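You operate a simulated robot arm through the tools that you are given. There is no shell and no other tool.

The job below is to be done with a simulated robot arm. You get a single attempt, and the scene is never put back.

Task
Switch the sockets off, unplug the can light, let it cool and fit the 650 W bulb.
Fine: its plug goes into the first hole of the plug rest; open the lamp tray only when its label says COOL; the old bulb stands on the bench; shut the tray; the desk stays on, the other plugs stay. Set down upright: bulb. Where these are worked on the way, their far stop is far enough and under half their travel is too little: lamp tray.
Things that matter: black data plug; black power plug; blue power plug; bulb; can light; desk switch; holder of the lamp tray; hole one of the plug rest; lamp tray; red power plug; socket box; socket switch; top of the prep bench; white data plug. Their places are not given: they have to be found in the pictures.

Only the result counts: the job must be done as asked and must still hold three seconds after the hand-in. Knocking over, shifting, dropping, spilling or breaking anything else fails it.

Robot
A 6-joint arm with a two-finger gripper, fixed in place. Base frame: the origin is at the foot of the arm, x ahead of it, y to its left, z up; the work surface is at about z = 0.9. Units: m, rad, N and s.
Its first joint turns from -2.897 to 2.897 rad. Payload 3.43 kg.
The tool frame sits at the grasp point between the pads (the TCP): z along the fingers, y along the line on which they close. The tips reach 0.02 m beyond it. The gripper opens to 0.19 m. The gripper's body begins 0.248 m behind the TCP.
Orientation is that of the tool frame in the base frame, as a unit quaternion [x, y, z, w]. With the fingers straight down and closing along the base's y, the tool's x points along the base's -x, its y along +y and its z along -z.

Tools
- The arm moves only by the tool step_arm. Its argument "deltas" is a list of rows, each a list of 3 entries, a list of its own where there are three numbers: the turn, a rotation vector about the tool's x, y, z in rad, then the shift along the tool's x, y, z in m, then the opening in per cent of the stroke, from 0 (shut) to 100 (fully open). In form: [[[ax, ay, az], [tx, ty, tz], fingers], ...]. A call has 1 to 20 rows; each row shifts and turns the commanded pose from where the row before left it, along the tool's axes as they then stand. Rows are played at 5 a second. More than 0.05 m and 0.15 rad between two rows, or a gripper value outside its range, and nothing of the call is played. Where a pose cannot be reached the arm comes as near as it can. A force on the tool above 40 N (or 10 N above the force at the start of the call, whichever is more), or a blocked arm, ends the call early, and 0.2 s more pass. Each finger travels about 0.153 m/s and halts on what it meets, pressing with about 31 N; the grip force reading is that of the motor and also rises with nothing between the fingers. The clock runs only during rows and for 0.2 s after the last one: add rows that do not move to give the fingers time. The reply holds the time, the measured pose of the TCP, the force on the tool along the base axes, the opening and the grip force, in the units named above and with some noise, with the torque about the TCP (base axes, N m) and any sound that the robot's microphone picked up, and new pictures: "show" is both (left out), scene, wrist or none.
- Cameras (640 x 400 px; columns grow to the right, rows downward): "scene" is fixed at [0.3995, 0.5005, 1.5075]; the picture's right is [-0.90, -0.43, 0.00], its down [-0.20, 0.43, -0.88] and it looks along [0.38, -0.80, -0.47] (base axes); focal length 334 px, centre (320, 200). "wrist" rides on the gripper at [0.07, -0.008, -0.288] in the tool frame; the picture's right is [0.12, 0.99, 0.00], its down [-0.96, 0.11, -0.25] and it looks along [-0.25, 0.03, 0.97] (tool axes); focal length 261 px, centre (320, 200).
- lift_body(by): slides the trunk up (or, below 0, down) by that many m; the arm rides with it, the base frame stays. It gives what a move gives, with no picture.
- pixel_to_xyz(camera, pixels): for up to 12 pixels [column, row] of the newest picture of that camera ("zoom" is the newest enlarged one), the place [x, y, z] in the base frame of the surface seen there, good to about 0.002 m. The clock stands still meanwhile.
- zoom(camera, box): a new picture of the part [left, top, right, bottom] of that camera's present view, enlarged. The clock stands still meanwhile.
- job_done(): hands the job in; it is judged then, once.

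Leave the gripper open and the arm clear of the work at the hand-in unless told otherwise.

The tools are called after "Call:" as a command line: name --argument value ..., lists and objects as JSON in quotes. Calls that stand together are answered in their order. step_arm: Moves the arm, as the interface text tells. Its arguments: {"type":"object","properties":{"deltas":{"type":"array","items":{"type":"array"}},"show":{"type":"string","enum":["both","scene","wrist","none"]}},"required":["deltas"]} The other tools are called the same way: lift_body (by) slides the trunk up or down; pixel_to_xyz (camera, pixels) gives the place of the surface under pixels of a picture; zoom (camera, box) takes an enlarged picture of a part of a camera's view; job_done () hands the job in.

At the start:

```text
t: 0.0
eef_pos: [0.6111, -0.1485, 1.2893]
ee_rot: [0.0, 1.0, -0.001, 0.0]
wrist_force: [-0.5, -0.3, 0.5]
torque: [0.01, 0.02, 0.01]
gripper_width: 0.1898
grip_force: 0.0
trunk travel left (down, up): [-0.275, 0.165]
```

scene: 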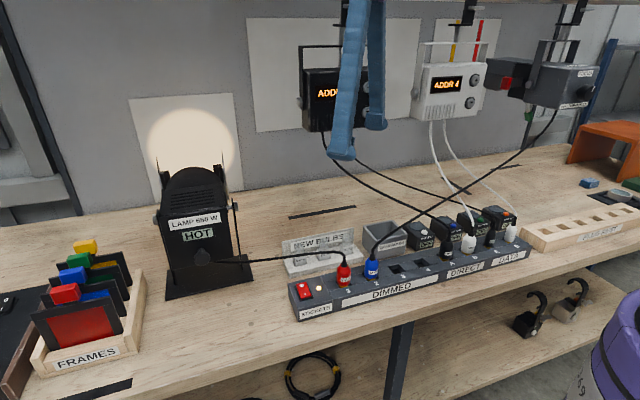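
wrist: 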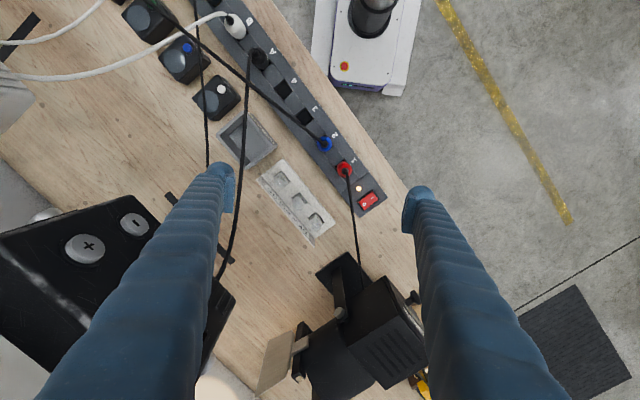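

I see the socket box in the middle with a red switch at the left, the can light labelled HOT on the left, a tray of new bulbs, and the plug rest on the right. I'll zoom in on these parts first.

Call:
zoom --camera "scene" --box '[270, 180, 550, 340]'

Call:
zoom --camera "scene" --box '[130, 140, 290, 310]'

Call:
zoom --camera "scene" --box '[480, 160, 640, 280]'

Call:
zoom --camera "wrist" --box '[180, 0, 420, 260]'

```text
2.29 times, centred on (410, 260) of scene
```

zoom: 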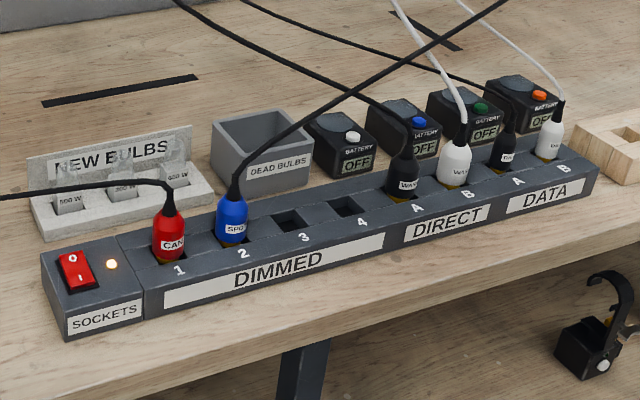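

```text
2.35 times, centred on (210, 225) of scene
```

zoom: 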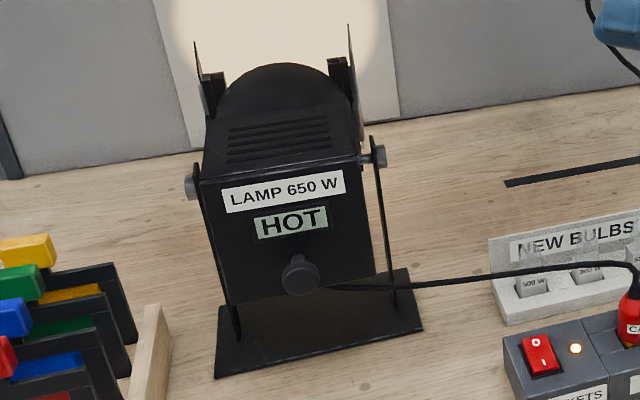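

```text
3.33 times, centred on (560, 220) of scene
```

zoom: 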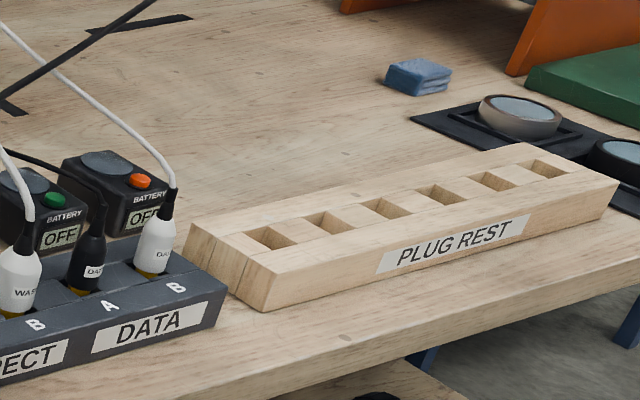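

```text
1.54 times, centred on (300, 130) of wrist
```

zoom: 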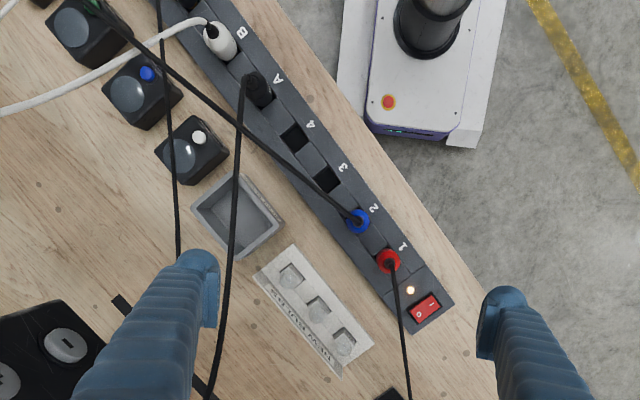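

Next I'll zoom on the left edge (possible desk), the bulb holders, the purple item and the hanging units, and measure the key points: switch (306,291), red plug (344,275), blue plug (372,268), can knob (201,258), labels, rest holes.

Call:
zoom --camera "scene" --box '[0, 220, 160, 400]'

Call:
zoom --camera "scene" --box '[280, 210, 440, 310]'

Call:
zoom --camera "scene" --box '[290, 20, 610, 160]'

Call:
pixel_to_xyz --camera "scene" --pixels '[[306, 291], [344, 275], [344, 265], [372, 268], [201, 258], [195, 223], [240, 300], [547, 229], [318, 288], [300, 318], [396, 292], [530, 245]]'

Call:
pixel_to_xyz --camera "wrist" --pixels '[[368, 201], [345, 168], [325, 144], [283, 178], [300, 198], [317, 218], [297, 205], [380, 217], [355, 305], [240, 140], [218, 99], [280, 86]]'

```text
2.22 times, centred on (80, 310) of scene
```

zoom: 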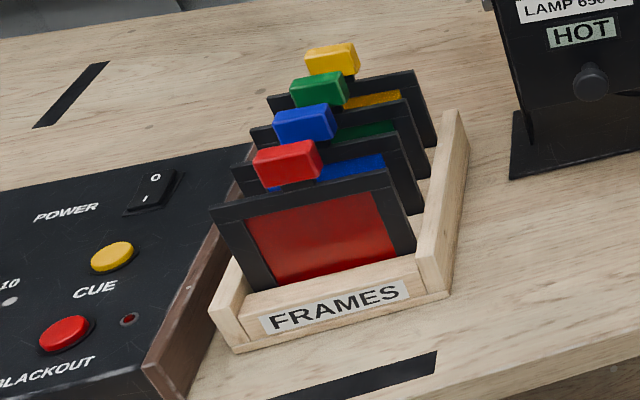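

```text
4.00 times, centred on (360, 260) of scene
```

zoom: 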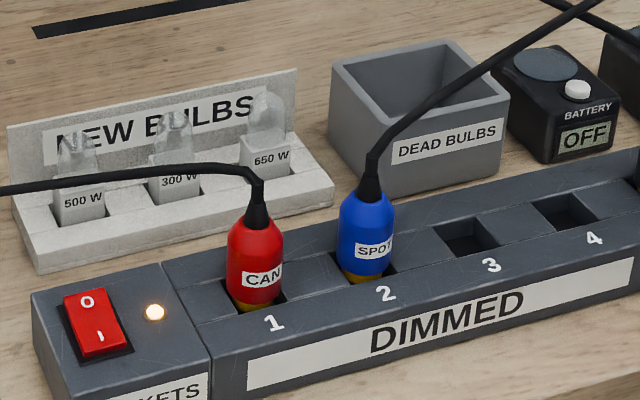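

```text
2.00 times, centred on (450, 90) of scene
```

zoom: 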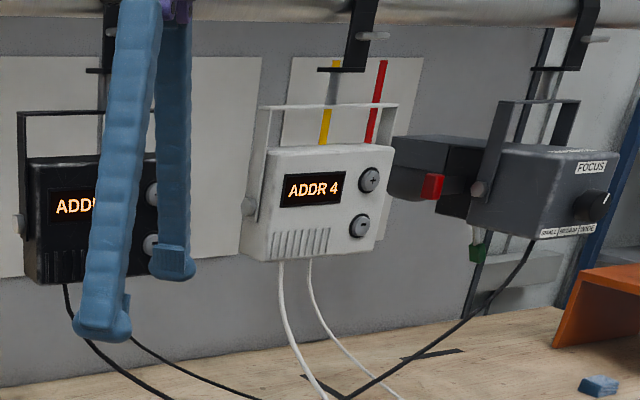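

```text
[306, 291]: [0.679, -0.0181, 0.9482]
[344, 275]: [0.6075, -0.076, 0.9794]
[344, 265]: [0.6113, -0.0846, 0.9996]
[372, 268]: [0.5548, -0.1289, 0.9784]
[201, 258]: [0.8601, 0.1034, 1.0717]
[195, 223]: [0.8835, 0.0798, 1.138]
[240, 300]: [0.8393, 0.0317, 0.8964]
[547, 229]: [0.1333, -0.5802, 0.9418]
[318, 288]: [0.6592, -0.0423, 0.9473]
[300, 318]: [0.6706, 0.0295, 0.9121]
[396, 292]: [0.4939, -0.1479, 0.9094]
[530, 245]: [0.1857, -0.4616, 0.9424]
```

```text
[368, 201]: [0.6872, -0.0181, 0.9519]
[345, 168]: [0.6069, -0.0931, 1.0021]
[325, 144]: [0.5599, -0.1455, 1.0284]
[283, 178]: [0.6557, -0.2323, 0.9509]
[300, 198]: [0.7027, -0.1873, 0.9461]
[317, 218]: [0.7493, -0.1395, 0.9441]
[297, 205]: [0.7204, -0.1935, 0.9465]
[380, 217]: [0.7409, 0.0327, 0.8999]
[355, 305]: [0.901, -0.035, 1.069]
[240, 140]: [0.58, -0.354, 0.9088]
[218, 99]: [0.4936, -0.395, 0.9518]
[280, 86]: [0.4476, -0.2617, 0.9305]
```

I'll measure obstacles (hanging units, top bar) and the can's face, plus the plug rest corners and holes.

Call:
pixel_to_xyz --camera "scene" --pixels '[[310, 75], [318, 125], [305, 130], [430, 110], [420, 68], [545, 75], [565, 100], [505, 85], [500, 3], [270, 1], [355, 120], [530, 112]]'

Call:
pixel_to_xyz --camera "scene" --pixels '[[163, 212], [216, 207], [165, 262], [230, 250], [200, 258], [205, 170], [190, 190], [215, 187], [175, 290], [235, 270], [160, 185], [220, 160]]'

Call:
pixel_to_xyz --camera "scene" --pixels '[[546, 217], [562, 213], [577, 209], [590, 205], [604, 202], [618, 199], [526, 219], [546, 236], [612, 196], [634, 205], [536, 222], [552, 228]]'

Call:
pixel_to_xyz --camera "wrist" --pixels '[[80, 245], [130, 222], [200, 330], [330, 165], [390, 210], [340, 155], [305, 115], [280, 85], [255, 55], [260, 180], [330, 225], [312, 243]]'

```text
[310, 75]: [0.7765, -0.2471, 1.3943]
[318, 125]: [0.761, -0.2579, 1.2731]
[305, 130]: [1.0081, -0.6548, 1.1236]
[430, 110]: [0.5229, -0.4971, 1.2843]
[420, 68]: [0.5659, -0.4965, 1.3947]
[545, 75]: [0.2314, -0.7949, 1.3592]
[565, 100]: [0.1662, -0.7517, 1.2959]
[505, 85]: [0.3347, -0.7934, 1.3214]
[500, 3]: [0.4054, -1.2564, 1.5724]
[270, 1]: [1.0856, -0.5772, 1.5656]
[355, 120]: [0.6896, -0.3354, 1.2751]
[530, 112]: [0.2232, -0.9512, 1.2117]
```

```text
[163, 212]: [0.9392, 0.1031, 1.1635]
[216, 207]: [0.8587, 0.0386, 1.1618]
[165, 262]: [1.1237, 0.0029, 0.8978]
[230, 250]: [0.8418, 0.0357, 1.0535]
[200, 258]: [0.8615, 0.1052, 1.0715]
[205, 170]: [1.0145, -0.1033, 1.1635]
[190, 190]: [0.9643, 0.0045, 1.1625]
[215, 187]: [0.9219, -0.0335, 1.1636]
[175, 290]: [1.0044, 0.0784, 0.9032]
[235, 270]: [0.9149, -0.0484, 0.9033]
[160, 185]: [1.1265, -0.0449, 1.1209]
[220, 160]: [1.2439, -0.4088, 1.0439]
```

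```text
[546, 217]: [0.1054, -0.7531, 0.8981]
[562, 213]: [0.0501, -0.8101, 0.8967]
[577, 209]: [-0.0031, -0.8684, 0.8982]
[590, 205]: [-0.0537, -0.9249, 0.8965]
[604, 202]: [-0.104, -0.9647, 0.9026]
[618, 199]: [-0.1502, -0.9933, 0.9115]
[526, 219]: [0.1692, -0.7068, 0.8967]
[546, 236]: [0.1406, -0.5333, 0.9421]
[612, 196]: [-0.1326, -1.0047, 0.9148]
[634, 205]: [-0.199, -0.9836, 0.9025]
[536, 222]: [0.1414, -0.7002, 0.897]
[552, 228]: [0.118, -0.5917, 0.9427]
```

```text
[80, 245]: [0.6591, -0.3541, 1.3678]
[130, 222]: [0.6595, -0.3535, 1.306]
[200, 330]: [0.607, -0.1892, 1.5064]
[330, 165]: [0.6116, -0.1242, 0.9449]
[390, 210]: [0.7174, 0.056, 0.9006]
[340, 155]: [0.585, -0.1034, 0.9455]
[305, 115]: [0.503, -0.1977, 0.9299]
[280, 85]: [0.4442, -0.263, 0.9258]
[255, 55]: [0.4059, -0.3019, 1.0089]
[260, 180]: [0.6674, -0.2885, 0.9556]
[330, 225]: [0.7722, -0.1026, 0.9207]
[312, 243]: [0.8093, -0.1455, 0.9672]
```

The geometry: the bench runs at about 45° to the base, sockets in a row from the switch (0.687,-0.018) toward (-0.69,-0.72). First I'll move above the socket switch and turn the tool so that the fingers close front-to-back across the socket row.

Call:
step_arm --deltas '[[[0, 0, 0], [-0.024, 0.0433, 0], 100], [[0, 0, 0], [-0.024, 0.0433, 0], 70], [[0, 0, 0], [-0.024, 0.0433, 0], 50], [[0, 0, -0.134], [0, 0, 0], 30], [[0, 0, -0.134], [0, 0, 0], 30], [[0, 0, -0.134], [0, 0, 0], 30], [[0, 0, -0.134], [0, 0, 0], 30], [[0, 0, -0.134], [0, 0, 0], 30], [[0, 0, -0.134], [0, 0, 0.0], 30], [[0, 0, 0], [0, 0, 0.04], 30], [[0, 0, 0], [0, 0, 0.04], 30], [[0, 0, 0], [0, 0, 0.03], 30], [[0, 0, 0], [0, 0, 0], 30]]'

```text
t: 2.8
eef_pos: [0.6831, -0.0185, 1.1823]
ee_rot: [-0.392, 0.92, -0.001, 0.001]
wrist_force: [0.7, 0.0, 0.1]
torque: [0.01, 0.0, 0.01]
gripper_width: 0.0571
grip_force: 0.1
trunk travel left (down, up): [-0.275, 0.165]
```

scene: 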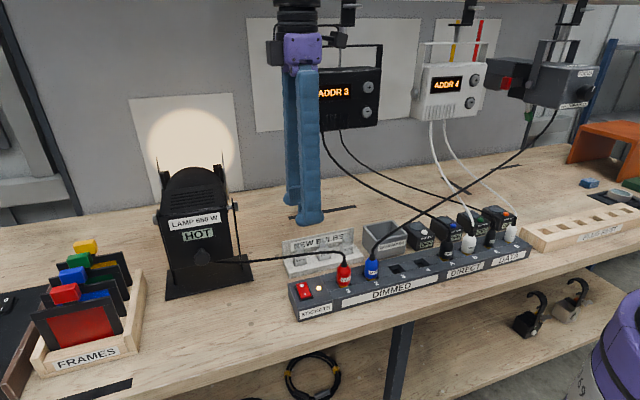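
wrist: 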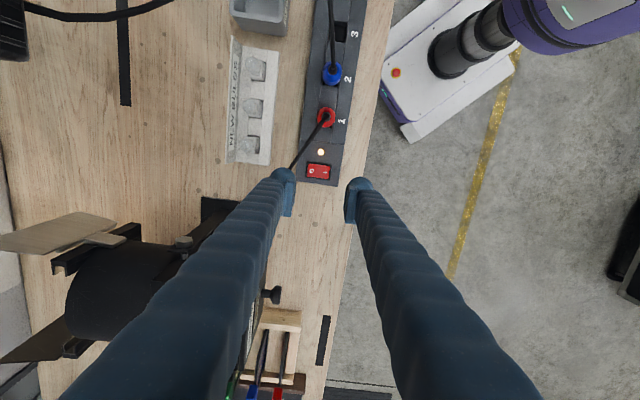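

The view is aligned now: switch at (318,171), red plug at (326,118). I'll zoom on it.

Call:
zoom --camera "wrist" --box '[270, 90, 370, 190]'

Call:
pixel_to_xyz --camera "wrist" --pixels '[[310, 171], [318, 171], [326, 171], [304, 165], [337, 165], [337, 180], [326, 118], [326, 110], [332, 73], [303, 183], [345, 150], [312, 100]]'

Call:
zoom --camera "scene" --box '[285, 265, 355, 325]'

```text
4.00 times, centred on (320, 140) of wrist
```

zoom: 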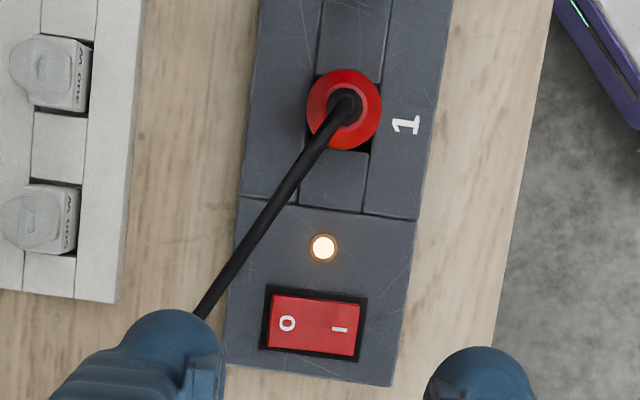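

```text
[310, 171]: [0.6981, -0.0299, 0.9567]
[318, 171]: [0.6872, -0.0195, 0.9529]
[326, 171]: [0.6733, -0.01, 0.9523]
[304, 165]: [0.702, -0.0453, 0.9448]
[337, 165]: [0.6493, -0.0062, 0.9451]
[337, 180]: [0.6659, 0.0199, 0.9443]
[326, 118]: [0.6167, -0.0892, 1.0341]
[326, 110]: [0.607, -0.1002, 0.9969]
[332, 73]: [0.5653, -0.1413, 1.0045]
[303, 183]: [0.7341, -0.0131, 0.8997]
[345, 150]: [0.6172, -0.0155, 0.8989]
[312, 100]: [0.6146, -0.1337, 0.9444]
```

```text
6.67 times, centred on (320, 295) of scene
```

zoom: 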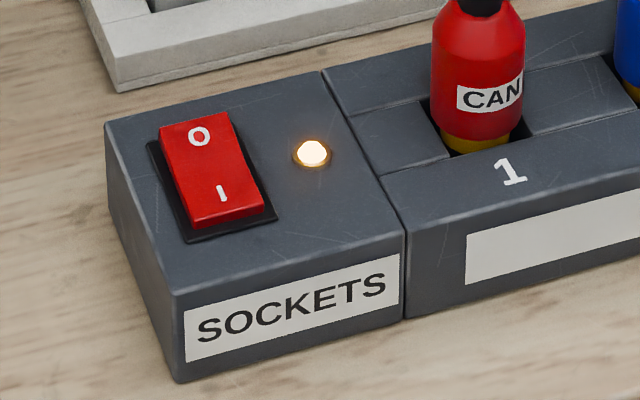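

The rocker's "0" half (rear) is raised at z≈0.957. The can's cable passes close by, so I'll measure where it is before pressing.

Call:
pixel_to_xyz --camera "wrist" --pixels '[[317, 130], [313, 137], [308, 145], [304, 153], [299, 161], [296, 166], [322, 122]]'

Call:
pixel_to_xyz --camera "scene" --pixels '[[330, 252], [310, 254], [290, 256], [270, 259], [250, 261], [230, 262], [340, 257]]'

Call:
zoom --camera "scene" --box '[190, 220, 360, 320]'

```text
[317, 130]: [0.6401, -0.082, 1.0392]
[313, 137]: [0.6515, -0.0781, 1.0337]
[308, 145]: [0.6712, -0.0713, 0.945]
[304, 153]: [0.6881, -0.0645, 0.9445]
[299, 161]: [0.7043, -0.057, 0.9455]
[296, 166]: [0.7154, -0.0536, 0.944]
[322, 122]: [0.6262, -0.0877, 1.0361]
```

```text
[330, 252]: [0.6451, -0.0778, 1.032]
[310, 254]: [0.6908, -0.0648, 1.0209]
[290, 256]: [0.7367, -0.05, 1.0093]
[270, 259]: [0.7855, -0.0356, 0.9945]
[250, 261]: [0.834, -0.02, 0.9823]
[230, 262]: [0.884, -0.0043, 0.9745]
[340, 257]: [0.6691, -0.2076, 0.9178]
```

```text
3.76 times, centred on (275, 270) of scene
```

zoom: 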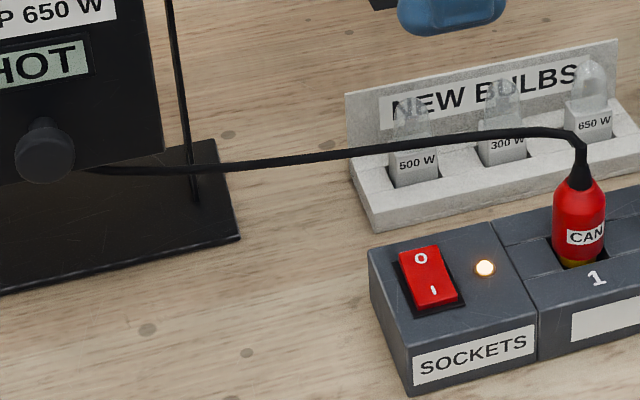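

The cable runs about 0.04 m behind the rocker, so I'll press the "0" half with only the rear finger (fingers 0.057 m apart, the front one hanging free in front of the box).

Call:
step_arm --deltas '[[[0, 0, 0], [-0.0016, 0.0193, 0], 30], [[0, 0, 0], [0, 0, 0.045], 30], [[0, 0, 0], [0, 0, 0.045], 30], [[0, 0, 0], [0, 0, 0.045], 30], [[0, 0, 0], [0, 0, 0.035], 30], [[0, 0, 0], [0, 0, 0], 30]]'

```text
t: 4.2
eef_pos: [0.6702, -0.0041, 1.0116]
ee_rot: [-0.392, 0.92, 0.0, 0.0]
wrist_force: [-0.2, -0.3, -0.2]
torque: [0.03, 0.03, 0.03]
gripper_width: 0.0568
grip_force: 0.1
trunk travel left (down, up): [-0.275, 0.165]
```

scene: 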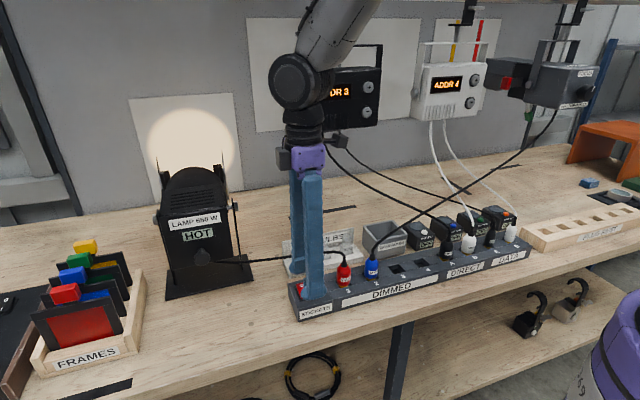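
wrist: 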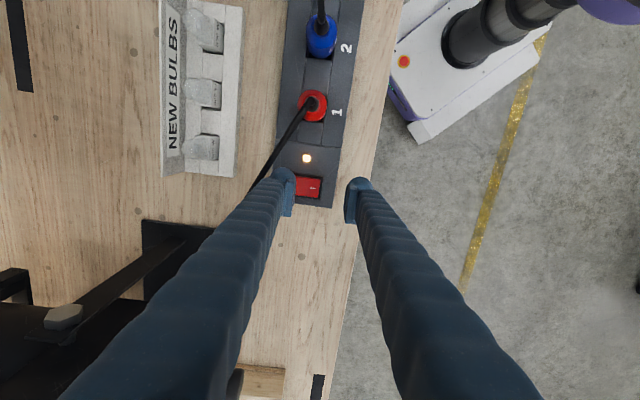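

The rear finger is over the "0" half. Pressing down slowly.

Call:
step_arm --deltas '[[[0, 0, 0], [0, 0, 0.02], 30], [[0, 0, 0], [0, 0, 0.01], 30], [[0, 0, 0], [0, 0, 0.005], 30], [[0, 0, 0], [0, 0, 0.004], 30], [[0, 0, 0], [0, 0, 0.003], 30]]' --show "both"

```text
t: 5.4
eef_pos: [0.6697, -0.0047, 0.9718]
ee_rot: [-0.392, 0.92, 0.0, 0.001]
wrist_force: [-1.4, 0.5, 27.6]
torque: [-0.73, -0.7, -0.18]
gripper_width: 0.0568
grip_force: 0.1
trunk travel left (down, up): [-0.275, 0.165]
```

scene: 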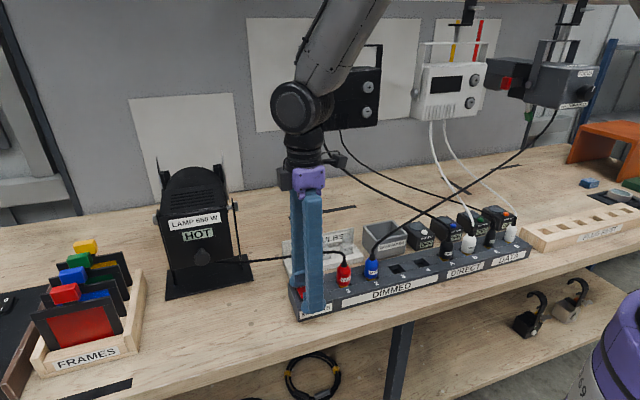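
wrist: 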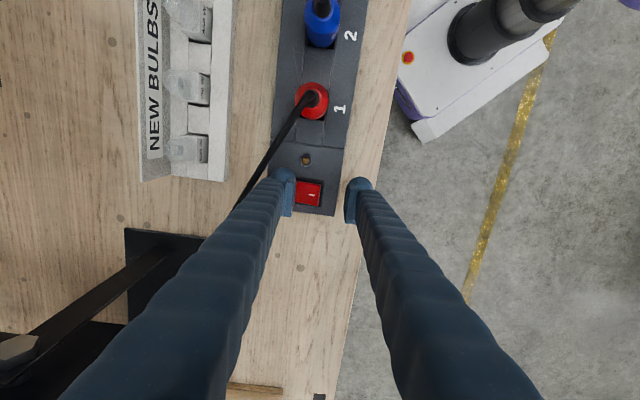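

The indicator is out, and the lamp and displays went dark. Raising straight up to check.

Call:
step_arm --deltas '[[[0, 0, 0], [0, 0, -0.02], 30], [[0, 0, 0], [0, 0, -0.04], 30], [[0, 0, 0], [0, 0, -0.045], 30], [[0, 0, 0], [0, 0, -0.045], 30], [[0, 0, 0], [0, 0, -0.045], 30], [[0, 0, 0], [0, 0, -0.02], 30], [[0, 0, 0], [0, 0, 0], 30]]'

Call:
zoom --camera "scene" --box '[190, 190, 400, 330]'

```text
t: 7.0
eef_pos: [0.6691, -0.0057, 1.1826]
ee_rot: [-0.391, 0.92, 0.0, 0.0]
wrist_force: [-0.1, -0.3, 0.2]
torque: [0.0, -0.01, 0.03]
gripper_width: 0.0573
grip_force: 0.1
trunk travel left (down, up): [-0.275, 0.165]
```

scene: 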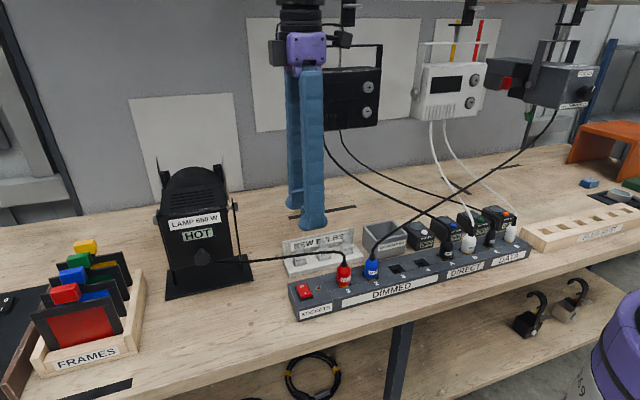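
wrist: 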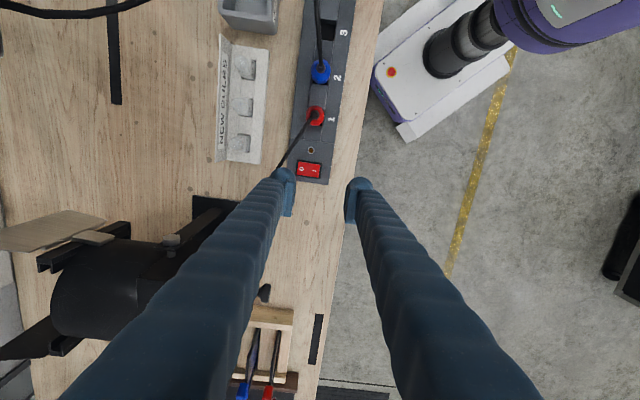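

```text
2.86 times, centred on (295, 260) of scene
```

zoom: 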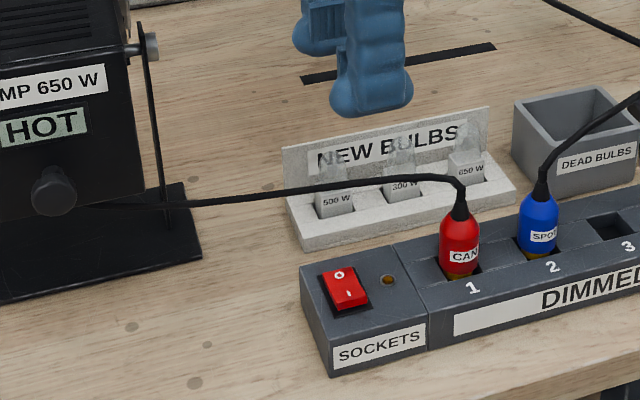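

The switch is off (rocker flipped, "0" down). Now I'll look closely at the plug rest for its first hole.

Call:
zoom --camera "scene" --box '[510, 190, 640, 260]'

```text
4.92 times, centred on (575, 225) of scene
```

zoom: 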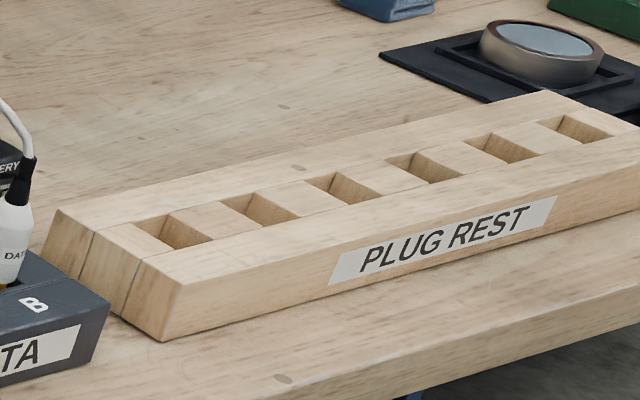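

Call:
pixel_to_xyz --camera "zoom" --pixels '[[133, 223], [168, 247], [206, 240], [168, 215], [110, 230], [145, 254], [62, 210], [180, 282], [205, 206], [240, 228], [256, 222], [290, 215]]'

```text
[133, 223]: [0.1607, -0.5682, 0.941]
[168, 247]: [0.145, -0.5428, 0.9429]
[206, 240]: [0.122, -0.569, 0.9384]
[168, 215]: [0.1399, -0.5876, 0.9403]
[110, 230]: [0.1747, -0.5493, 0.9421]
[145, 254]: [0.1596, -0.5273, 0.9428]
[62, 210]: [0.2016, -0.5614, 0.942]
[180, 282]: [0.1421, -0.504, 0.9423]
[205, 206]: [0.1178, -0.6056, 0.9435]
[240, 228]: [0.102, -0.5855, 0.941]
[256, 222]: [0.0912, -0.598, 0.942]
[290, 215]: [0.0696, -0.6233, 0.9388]
```

The rest's first hole (nearest the sockets) is about (0.142,-0.567), top z≈0.942. I'll travel in front of the cables at z≈1.2 to look at the rest with the wrist camera.

Call:
step_arm --deltas '[[[0, 0, 0], [0, 0.036, -0.02], 30], [[0, 0, 0], [0.048, 0, 0], 30], [[0, 0, 0], [0.048, 0, 0], 30], [[0, 0, 0], [0.048, 0, 0], 30], [[0, 0, 0], [0.048, 0, 0], 30], [[0, 0, 0], [0.048, 0, 0], 30], [[0, 0, 0], [0.048, 0, 0], 30], [[0, 0, 0], [0.048, 0, 0], 30], [[0, 0, 0], [0.048, 0, 0], 30], [[0, 0, 0], [0.048, 0, 0], 30], [[0, 0, 0], [0.048, 0, 0], 30], [[0, 0, 0], [0.048, 0, 0], 30], [[0, 0, 0], [0.048, 0, 0], 30], [[0, 0, 0], [0.048, 0, 0], 30], [[0, 0, 0], [0.0, 0, 0], 30]]'

```text
t: 10.2
eef_pos: [0.2134, -0.4315, 1.205]
ee_rot: [-0.392, 0.92, 0.0, 0.0]
wrist_force: [0.1, -0.9, -0.7]
torque: [0.05, 0.0, -0.04]
gripper_width: 0.0571
grip_force: 0.1
trunk travel left (down, up): [-0.275, 0.165]
```

scene: 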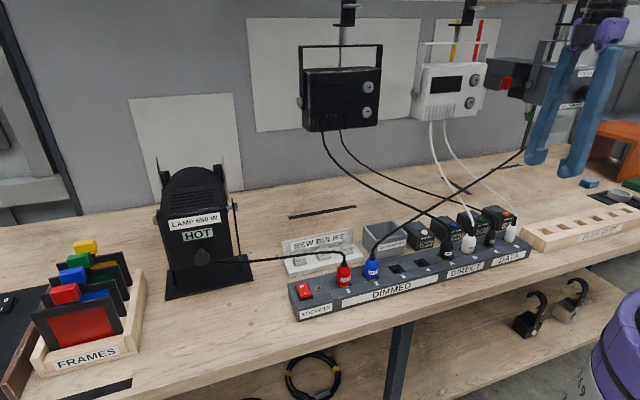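
wrist: 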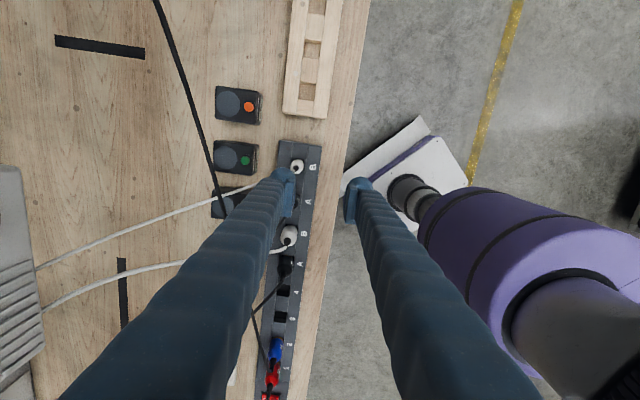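

The rest is at top of the wrist picture. I'll move 0.1 m further along to see it fully.

Call:
step_arm --deltas '[[[0, 0, 0], [0.048, 0, 0], 30], [[0, 0, 0], [0.048, 0, 0], 30], [[0, 0, 0], [0.03, 0, 0], 30], [[0, 0, 0], [0.0, 0, 0], 30]]' --show "wrist"

Call:
zoom --camera "wrist" --box '[240, 40, 370, 200]'

```text
t: 11.2
eef_pos: [0.1254, -0.5207, 1.2054]
ee_rot: [-0.391, 0.92, 0.0, 0.0]
wrist_force: [-0.2, -0.7, -0.8]
torque: [0.1, 0.01, 0.0]
gripper_width: 0.0574
grip_force: 0.1
trunk travel left (down, up): [-0.275, 0.165]
```

wrist: 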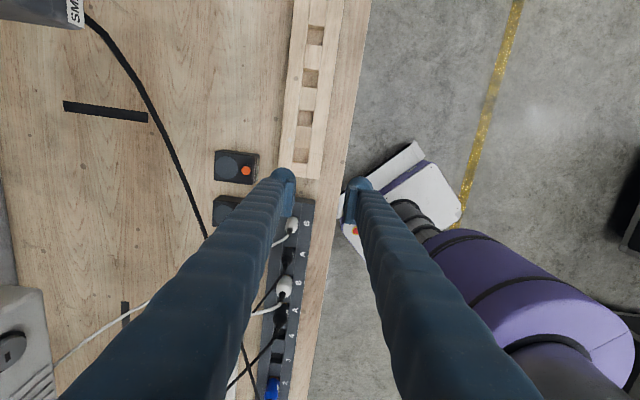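

```text
2.50 times, centred on (305, 120) of wrist
```

zoom: 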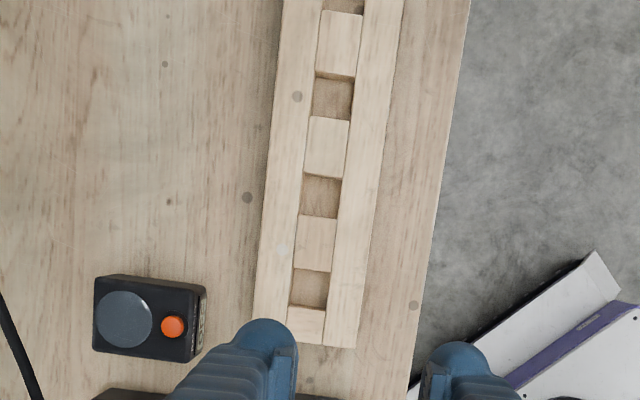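

No numbers on the rest, so hole one is the end hole nearest the sockets. Measuring its corners in the zoom.

Call:
pixel_to_xyz --camera "zoom" --pixels '[[291, 268], [333, 271], [329, 313], [286, 307], [308, 290], [300, 215], [341, 219], [311, 170], [345, 176], [318, 118], [280, 290], [345, 296]]'

```text
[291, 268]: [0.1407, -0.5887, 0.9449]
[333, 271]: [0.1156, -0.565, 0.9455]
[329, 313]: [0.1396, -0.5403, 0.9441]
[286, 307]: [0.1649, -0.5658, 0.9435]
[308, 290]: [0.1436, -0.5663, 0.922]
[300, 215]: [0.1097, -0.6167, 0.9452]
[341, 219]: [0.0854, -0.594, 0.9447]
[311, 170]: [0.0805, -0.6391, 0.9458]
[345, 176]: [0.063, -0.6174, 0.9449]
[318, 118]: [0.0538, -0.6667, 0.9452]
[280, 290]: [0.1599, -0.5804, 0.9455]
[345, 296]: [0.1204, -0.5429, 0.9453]
```

Hole one centre ≈ (0.140,-0.565), about 0.034 square. Now back along the row to hover above the red plug (≈(0.6135,-0.0915)).

Call:
step_arm --deltas '[[[0, 0, 0], [-0.0498, 0, 0], 38], [[0, 0, 0], [-0.0498, 0, 0], 38], [[0, 0, 0], [-0.0498, 0, 0], 38], [[0, 0, 0], [-0.0498, 0, 0], 38], [[0, 0, 0], [-0.0498, 0, 0], 38], [[0, 0, 0], [-0.0498, 0, 0], 38], [[0, 0, 0], [-0.0498, 0, 0], 38], [[0, 0, 0], [-0.0498, 0, 0], 38], [[0, 0, 0], [-0.0498, 0, 0], 38], [[0, 0, 0], [-0.0498, 0, 0], 38], [[0, 0, 0], [-0.0498, 0, 0], 38], [[0, 0, 0], [-0.0498, 0, 0], 38], [[0, 0, 0], [-0.0498, 0, 0], 38], [[0, 0, 0], [0, -0.045, 0], 38], [[0, 0, 0], [0, 0, 0], 38]]'

Call:
zoom --camera "wrist" --box '[250, 120, 390, 240]'

```text
t: 14.4
eef_pos: [0.6044, -0.0861, 1.2036]
ee_rot: [-0.392, 0.92, -0.001, -0.001]
wrist_force: [-0.3, -0.7, -0.8]
torque: [0.2, -0.1, -0.01]
gripper_width: 0.0724
grip_force: 0.0
trunk travel left (down, up): [-0.275, 0.165]
```

scene: 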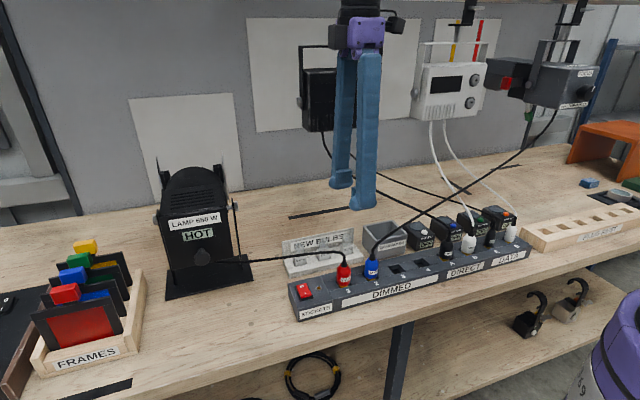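
wrist: 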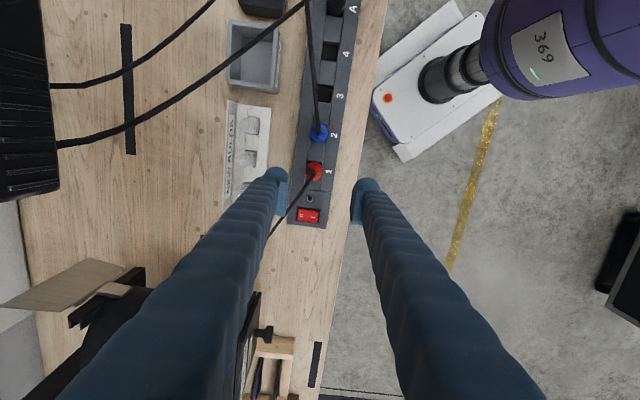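

```text
3.33 times, centred on (320, 180) of wrist
```

zoom: 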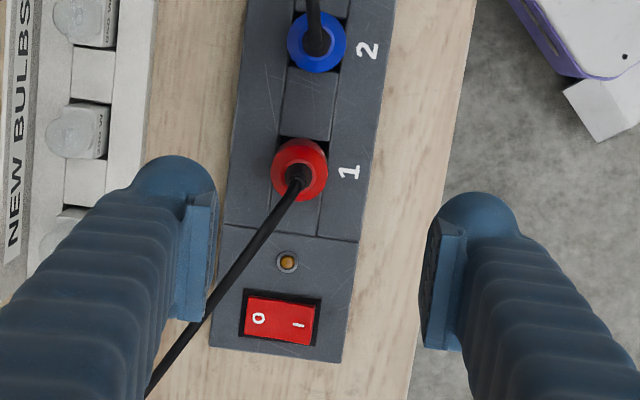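

The red plug ring shows at zoom (300,170). Measuring its rim and the socket's edges to centre on it.

Call:
pixel_to_xyz --camera "zoom" --pixels '[[280, 172], [322, 170], [300, 146], [296, 195], [312, 150], [284, 155], [281, 140], [321, 143], [290, 40], [342, 42], [317, 16], [318, 68]]'

Call:
pixel_to_xyz --camera "scene" --pixels '[[344, 283], [344, 278], [344, 270], [344, 267], [344, 262], [344, 256], [338, 275], [350, 275], [341, 275], [347, 275], [372, 275], [372, 263]]'

```text
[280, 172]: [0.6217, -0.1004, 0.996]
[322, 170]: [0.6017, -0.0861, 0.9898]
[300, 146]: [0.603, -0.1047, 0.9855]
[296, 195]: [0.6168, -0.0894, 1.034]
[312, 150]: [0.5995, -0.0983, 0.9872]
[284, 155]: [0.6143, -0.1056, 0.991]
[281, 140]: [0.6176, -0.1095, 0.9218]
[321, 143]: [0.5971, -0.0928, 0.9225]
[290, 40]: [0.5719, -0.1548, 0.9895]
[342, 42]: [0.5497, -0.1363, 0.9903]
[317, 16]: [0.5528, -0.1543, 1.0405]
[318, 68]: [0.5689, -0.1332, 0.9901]
```

```text
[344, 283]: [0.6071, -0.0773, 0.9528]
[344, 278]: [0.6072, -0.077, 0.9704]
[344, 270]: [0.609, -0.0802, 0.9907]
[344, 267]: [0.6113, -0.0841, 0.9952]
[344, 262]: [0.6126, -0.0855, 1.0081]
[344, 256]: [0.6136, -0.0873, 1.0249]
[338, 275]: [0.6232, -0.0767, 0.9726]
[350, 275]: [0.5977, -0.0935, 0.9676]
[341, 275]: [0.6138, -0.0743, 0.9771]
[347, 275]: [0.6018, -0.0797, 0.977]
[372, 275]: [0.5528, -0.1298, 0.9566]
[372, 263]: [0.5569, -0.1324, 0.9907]
```

Plug centre ≈ (0.613,-0.092), body from z 0.945 to 0.99. Centering and descending to TCP z≈0.973 with fingers open 0.072.

Call:
step_arm --deltas '[[[0, 0, 0], [-0.0017, -0.0103, 0], 38], [[0, 0, 0], [0, 0, 0.045], 38], [[0, 0, 0], [0, 0, 0.045], 38], [[0, 0, 0], [0, 0, 0.045], 38], [[0, 0, 0], [0, 0, 0.045], 38], [[0, 0, 0], [0, 0, 0], 38]]'

Call:
zoom --camera "wrist" --box '[250, 100, 390, 240]'

Call:
zoom --camera "scene" --box '[290, 200, 410, 320]'

```text
t: 15.8
eef_pos: [0.6139, -0.0892, 1.0239]
ee_rot: [-0.391, 0.92, 0.0, 0.0]
wrist_force: [-1.1, -0.3, -0.5]
torque: [-0.04, -0.04, 0.02]
gripper_width: 0.0722
grip_force: 0.1
trunk travel left (down, up): [-0.275, 0.165]
```

scene: 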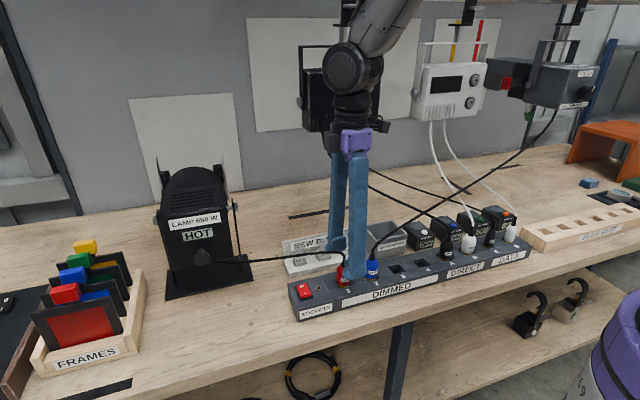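
wrist: 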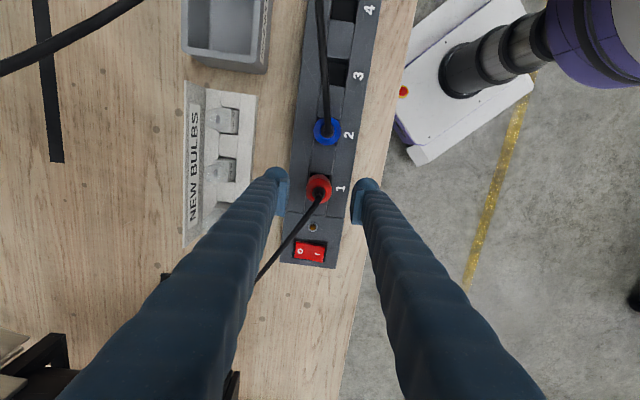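

```text
2.86 times, centred on (320, 170) of wrist
```

zoom: 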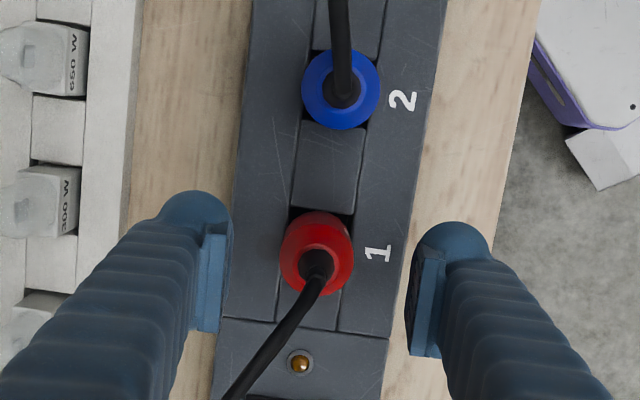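

```text
3.33 times, centred on (350, 260) of scene
```

zoom: 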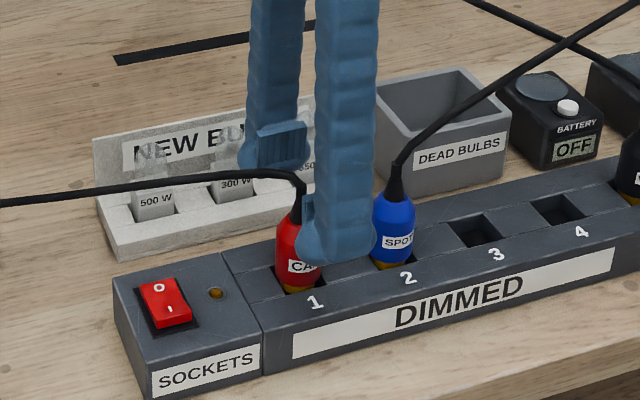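

The plug sits centred between the fingers. Lowering 0.05 m to grip height and closing.

Call:
step_arm --deltas '[[[0, 0, 0], [0.002, -0.001, 0.03], 38], [[0, 0, 0], [0, 0, 0.02], 38], [[0, 0, 0], [0, 0, 0], 38], [[0, 0, 0], [0, 0, 0], 0], [[0, 0, 0], [0, 0, 0], 0], [[0, 0, 0], [0, 0, 0], 0]]'

Call:
zoom --camera "scene" --box '[290, 200, 410, 320]'

```text
t: 17.2
eef_pos: [0.6131, -0.0933, 0.9737]
ee_rot: [-0.392, 0.92, 0.0, 0.0]
wrist_force: [0.4, 1.0, 2.3]
torque: [0.04, 0.02, 0.01]
gripper_width: 0.0323
grip_force: 30.7
trunk travel left (down, up): [-0.275, 0.165]
```

scene: 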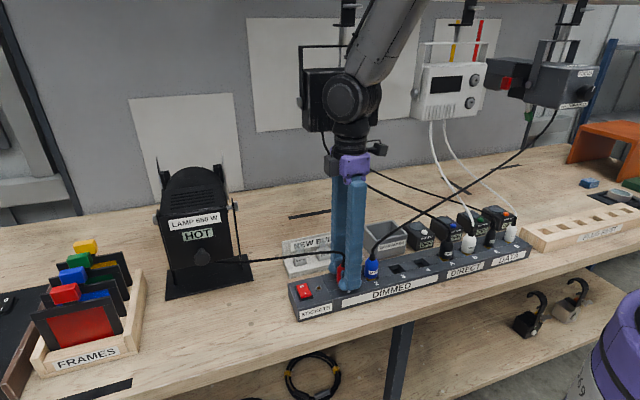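
wrist: 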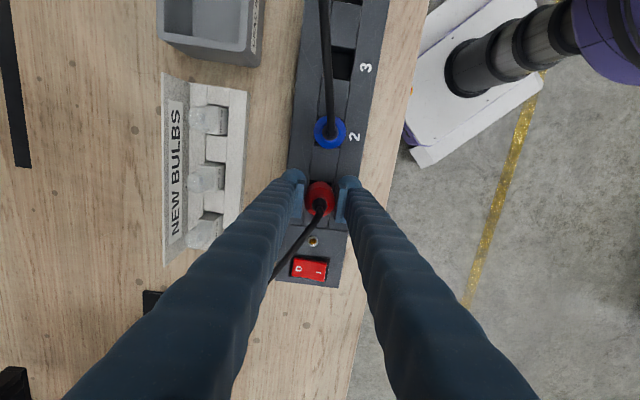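

```text
3.33 times, centred on (350, 260) of scene
```

zoom: 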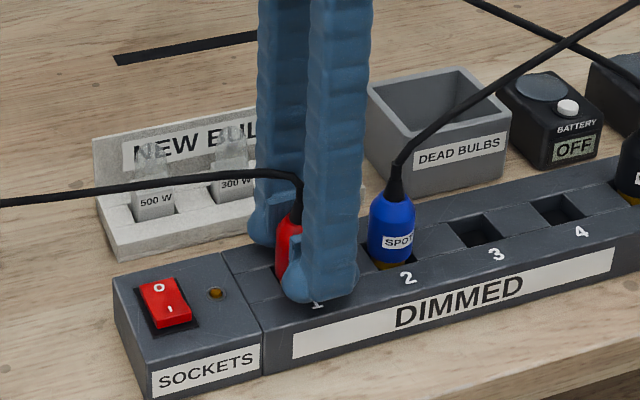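

Gripped (0.032 m, 31 N). Pulling straight up.

Call:
step_arm --deltas '[[[0, 0, 0], [0, 0, -0.01], 0], [[0, 0, 0], [0, 0, -0.01], 0], [[0, 0, 0], [0, 0, -0.015], 0], [[0, 0, 0], [0, 0, -0.02], 0], [[0, 0, 0], [0, 0, -0.025], 0], [[0, 0, 0], [0, 0, -0.03], 0], [[0, 0, 0], [0, 0, 0], 0]]'

Call:
zoom --camera "scene" --box '[270, 180, 410, 320]'

```text
t: 18.8
eef_pos: [0.6137, -0.0936, 1.0834]
ee_rot: [-0.392, 0.92, 0.001, -0.001]
wrist_force: [0.6, -0.1, -0.8]
torque: [0.0, 0.02, -0.01]
gripper_width: 0.0325
grip_force: 31.1
trunk travel left (down, up): [-0.275, 0.165]
```

scene: 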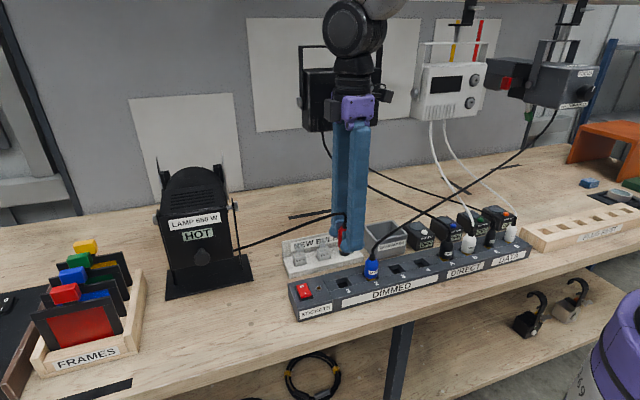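
wrist: 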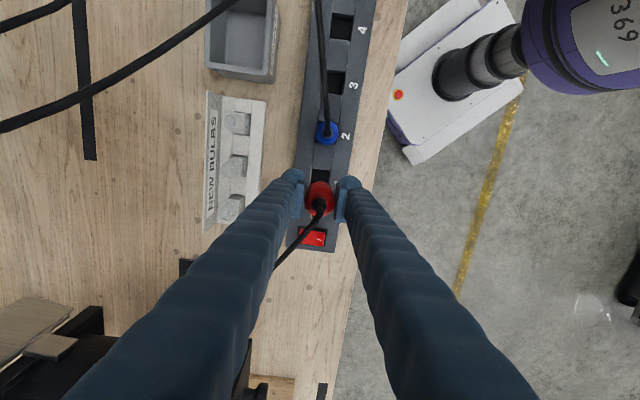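

```text
2.86 times, centred on (340, 250) of scene
```

zoom: 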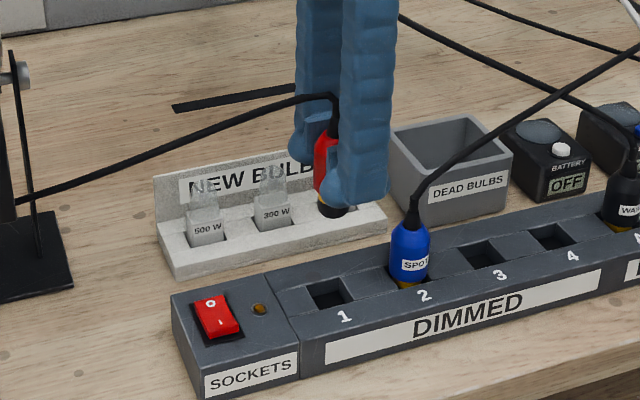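

The plug is out. I'll measure the empty socket 1 to know how the plug sits relative to the TCP.

Call:
zoom --camera "scene" --box '[320, 265, 370, 300]'

Call:
zoom --camera "wrist" --box '[280, 160, 360, 240]'

```text
11.43 times, centred on (345, 282) of scene
```

zoom: 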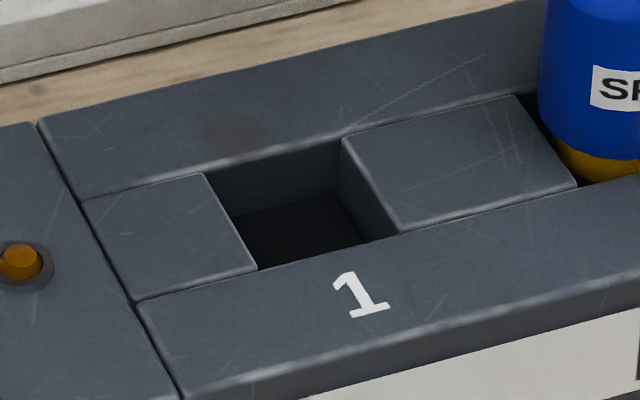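

```text
5.00 times, centred on (320, 200) of wrist
```

zoom: 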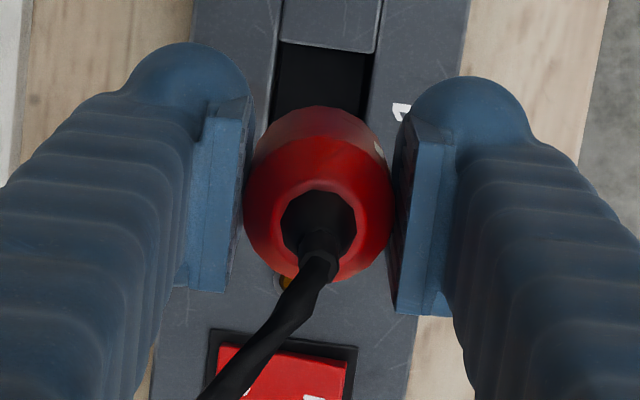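

Call:
zoom --camera "scene" --box '[320, 265, 370, 300]'

Call:
pixel_to_xyz --camera "zoom" --pixels '[[205, 171], [344, 136], [402, 234], [253, 271], [300, 230], [195, 180], [250, 160], [330, 255]]'

```text
11.43 times, centred on (345, 282) of scene
```

zoom: 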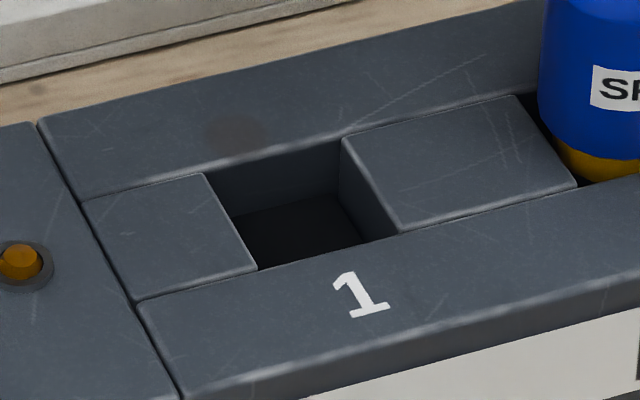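

```text
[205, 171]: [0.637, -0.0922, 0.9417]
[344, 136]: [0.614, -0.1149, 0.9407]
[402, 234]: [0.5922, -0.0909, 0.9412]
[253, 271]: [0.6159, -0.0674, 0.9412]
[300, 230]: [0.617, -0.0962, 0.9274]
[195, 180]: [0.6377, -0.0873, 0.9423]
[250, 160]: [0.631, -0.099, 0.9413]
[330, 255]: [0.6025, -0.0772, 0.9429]
```

Plug sits 2.6 mm toward the switch side of the TCP. Lifting to z≈1.12, moving to the front of the row and starting along it, watching force.

Call:
step_arm --deltas '[[[0, 0, 0], [0, 0, -0.04], 0], [[0, 0, 0], [0, 0.03, -0.01], 0], [[0, 0, 0], [0, 0.03, 0], 0], [[0, 0, 0], [0.0479, 0, 0], 0], [[0, 0, 0], [0.0479, 0, 0], 0], [[0, 0, 0], [0.0479, 0, 0], 0], [[0, 0, 0], [0.0479, 0, 0], 0], [[0, 0, 0], [0.0479, 0, 0], 0], [[0, 0, 0], [0, 0, 0], 0]]'

```text
t: 20.8
eef_pos: [0.4039, -0.2238, 1.1329]
ee_rot: [-0.392, 0.92, 0.0, 0.0]
wrist_force: [-0.4, -1.0, -0.5]
torque: [0.02, 0.02, 0.02]
gripper_width: 0.0325
grip_force: 31.1
trunk travel left (down, up): [-0.275, 0.165]
```

scene: 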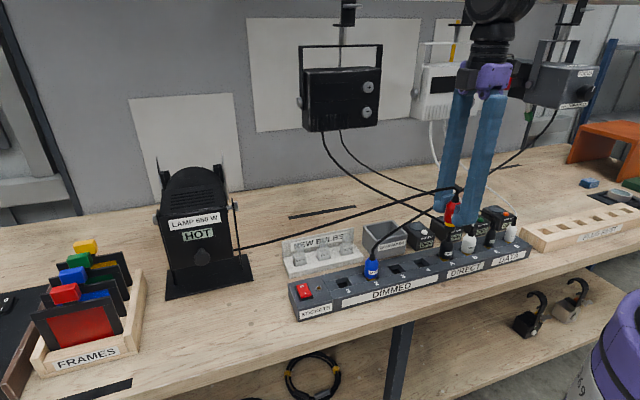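
wrist: 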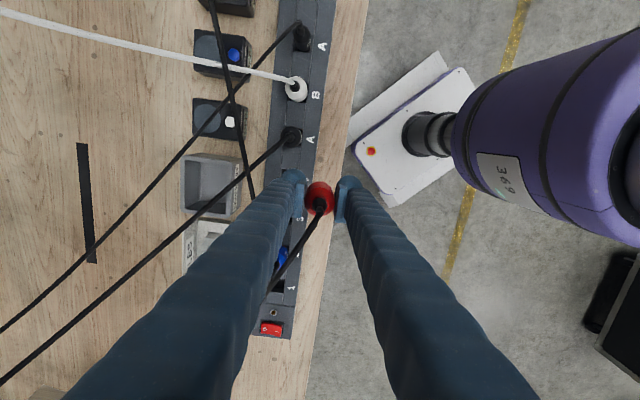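

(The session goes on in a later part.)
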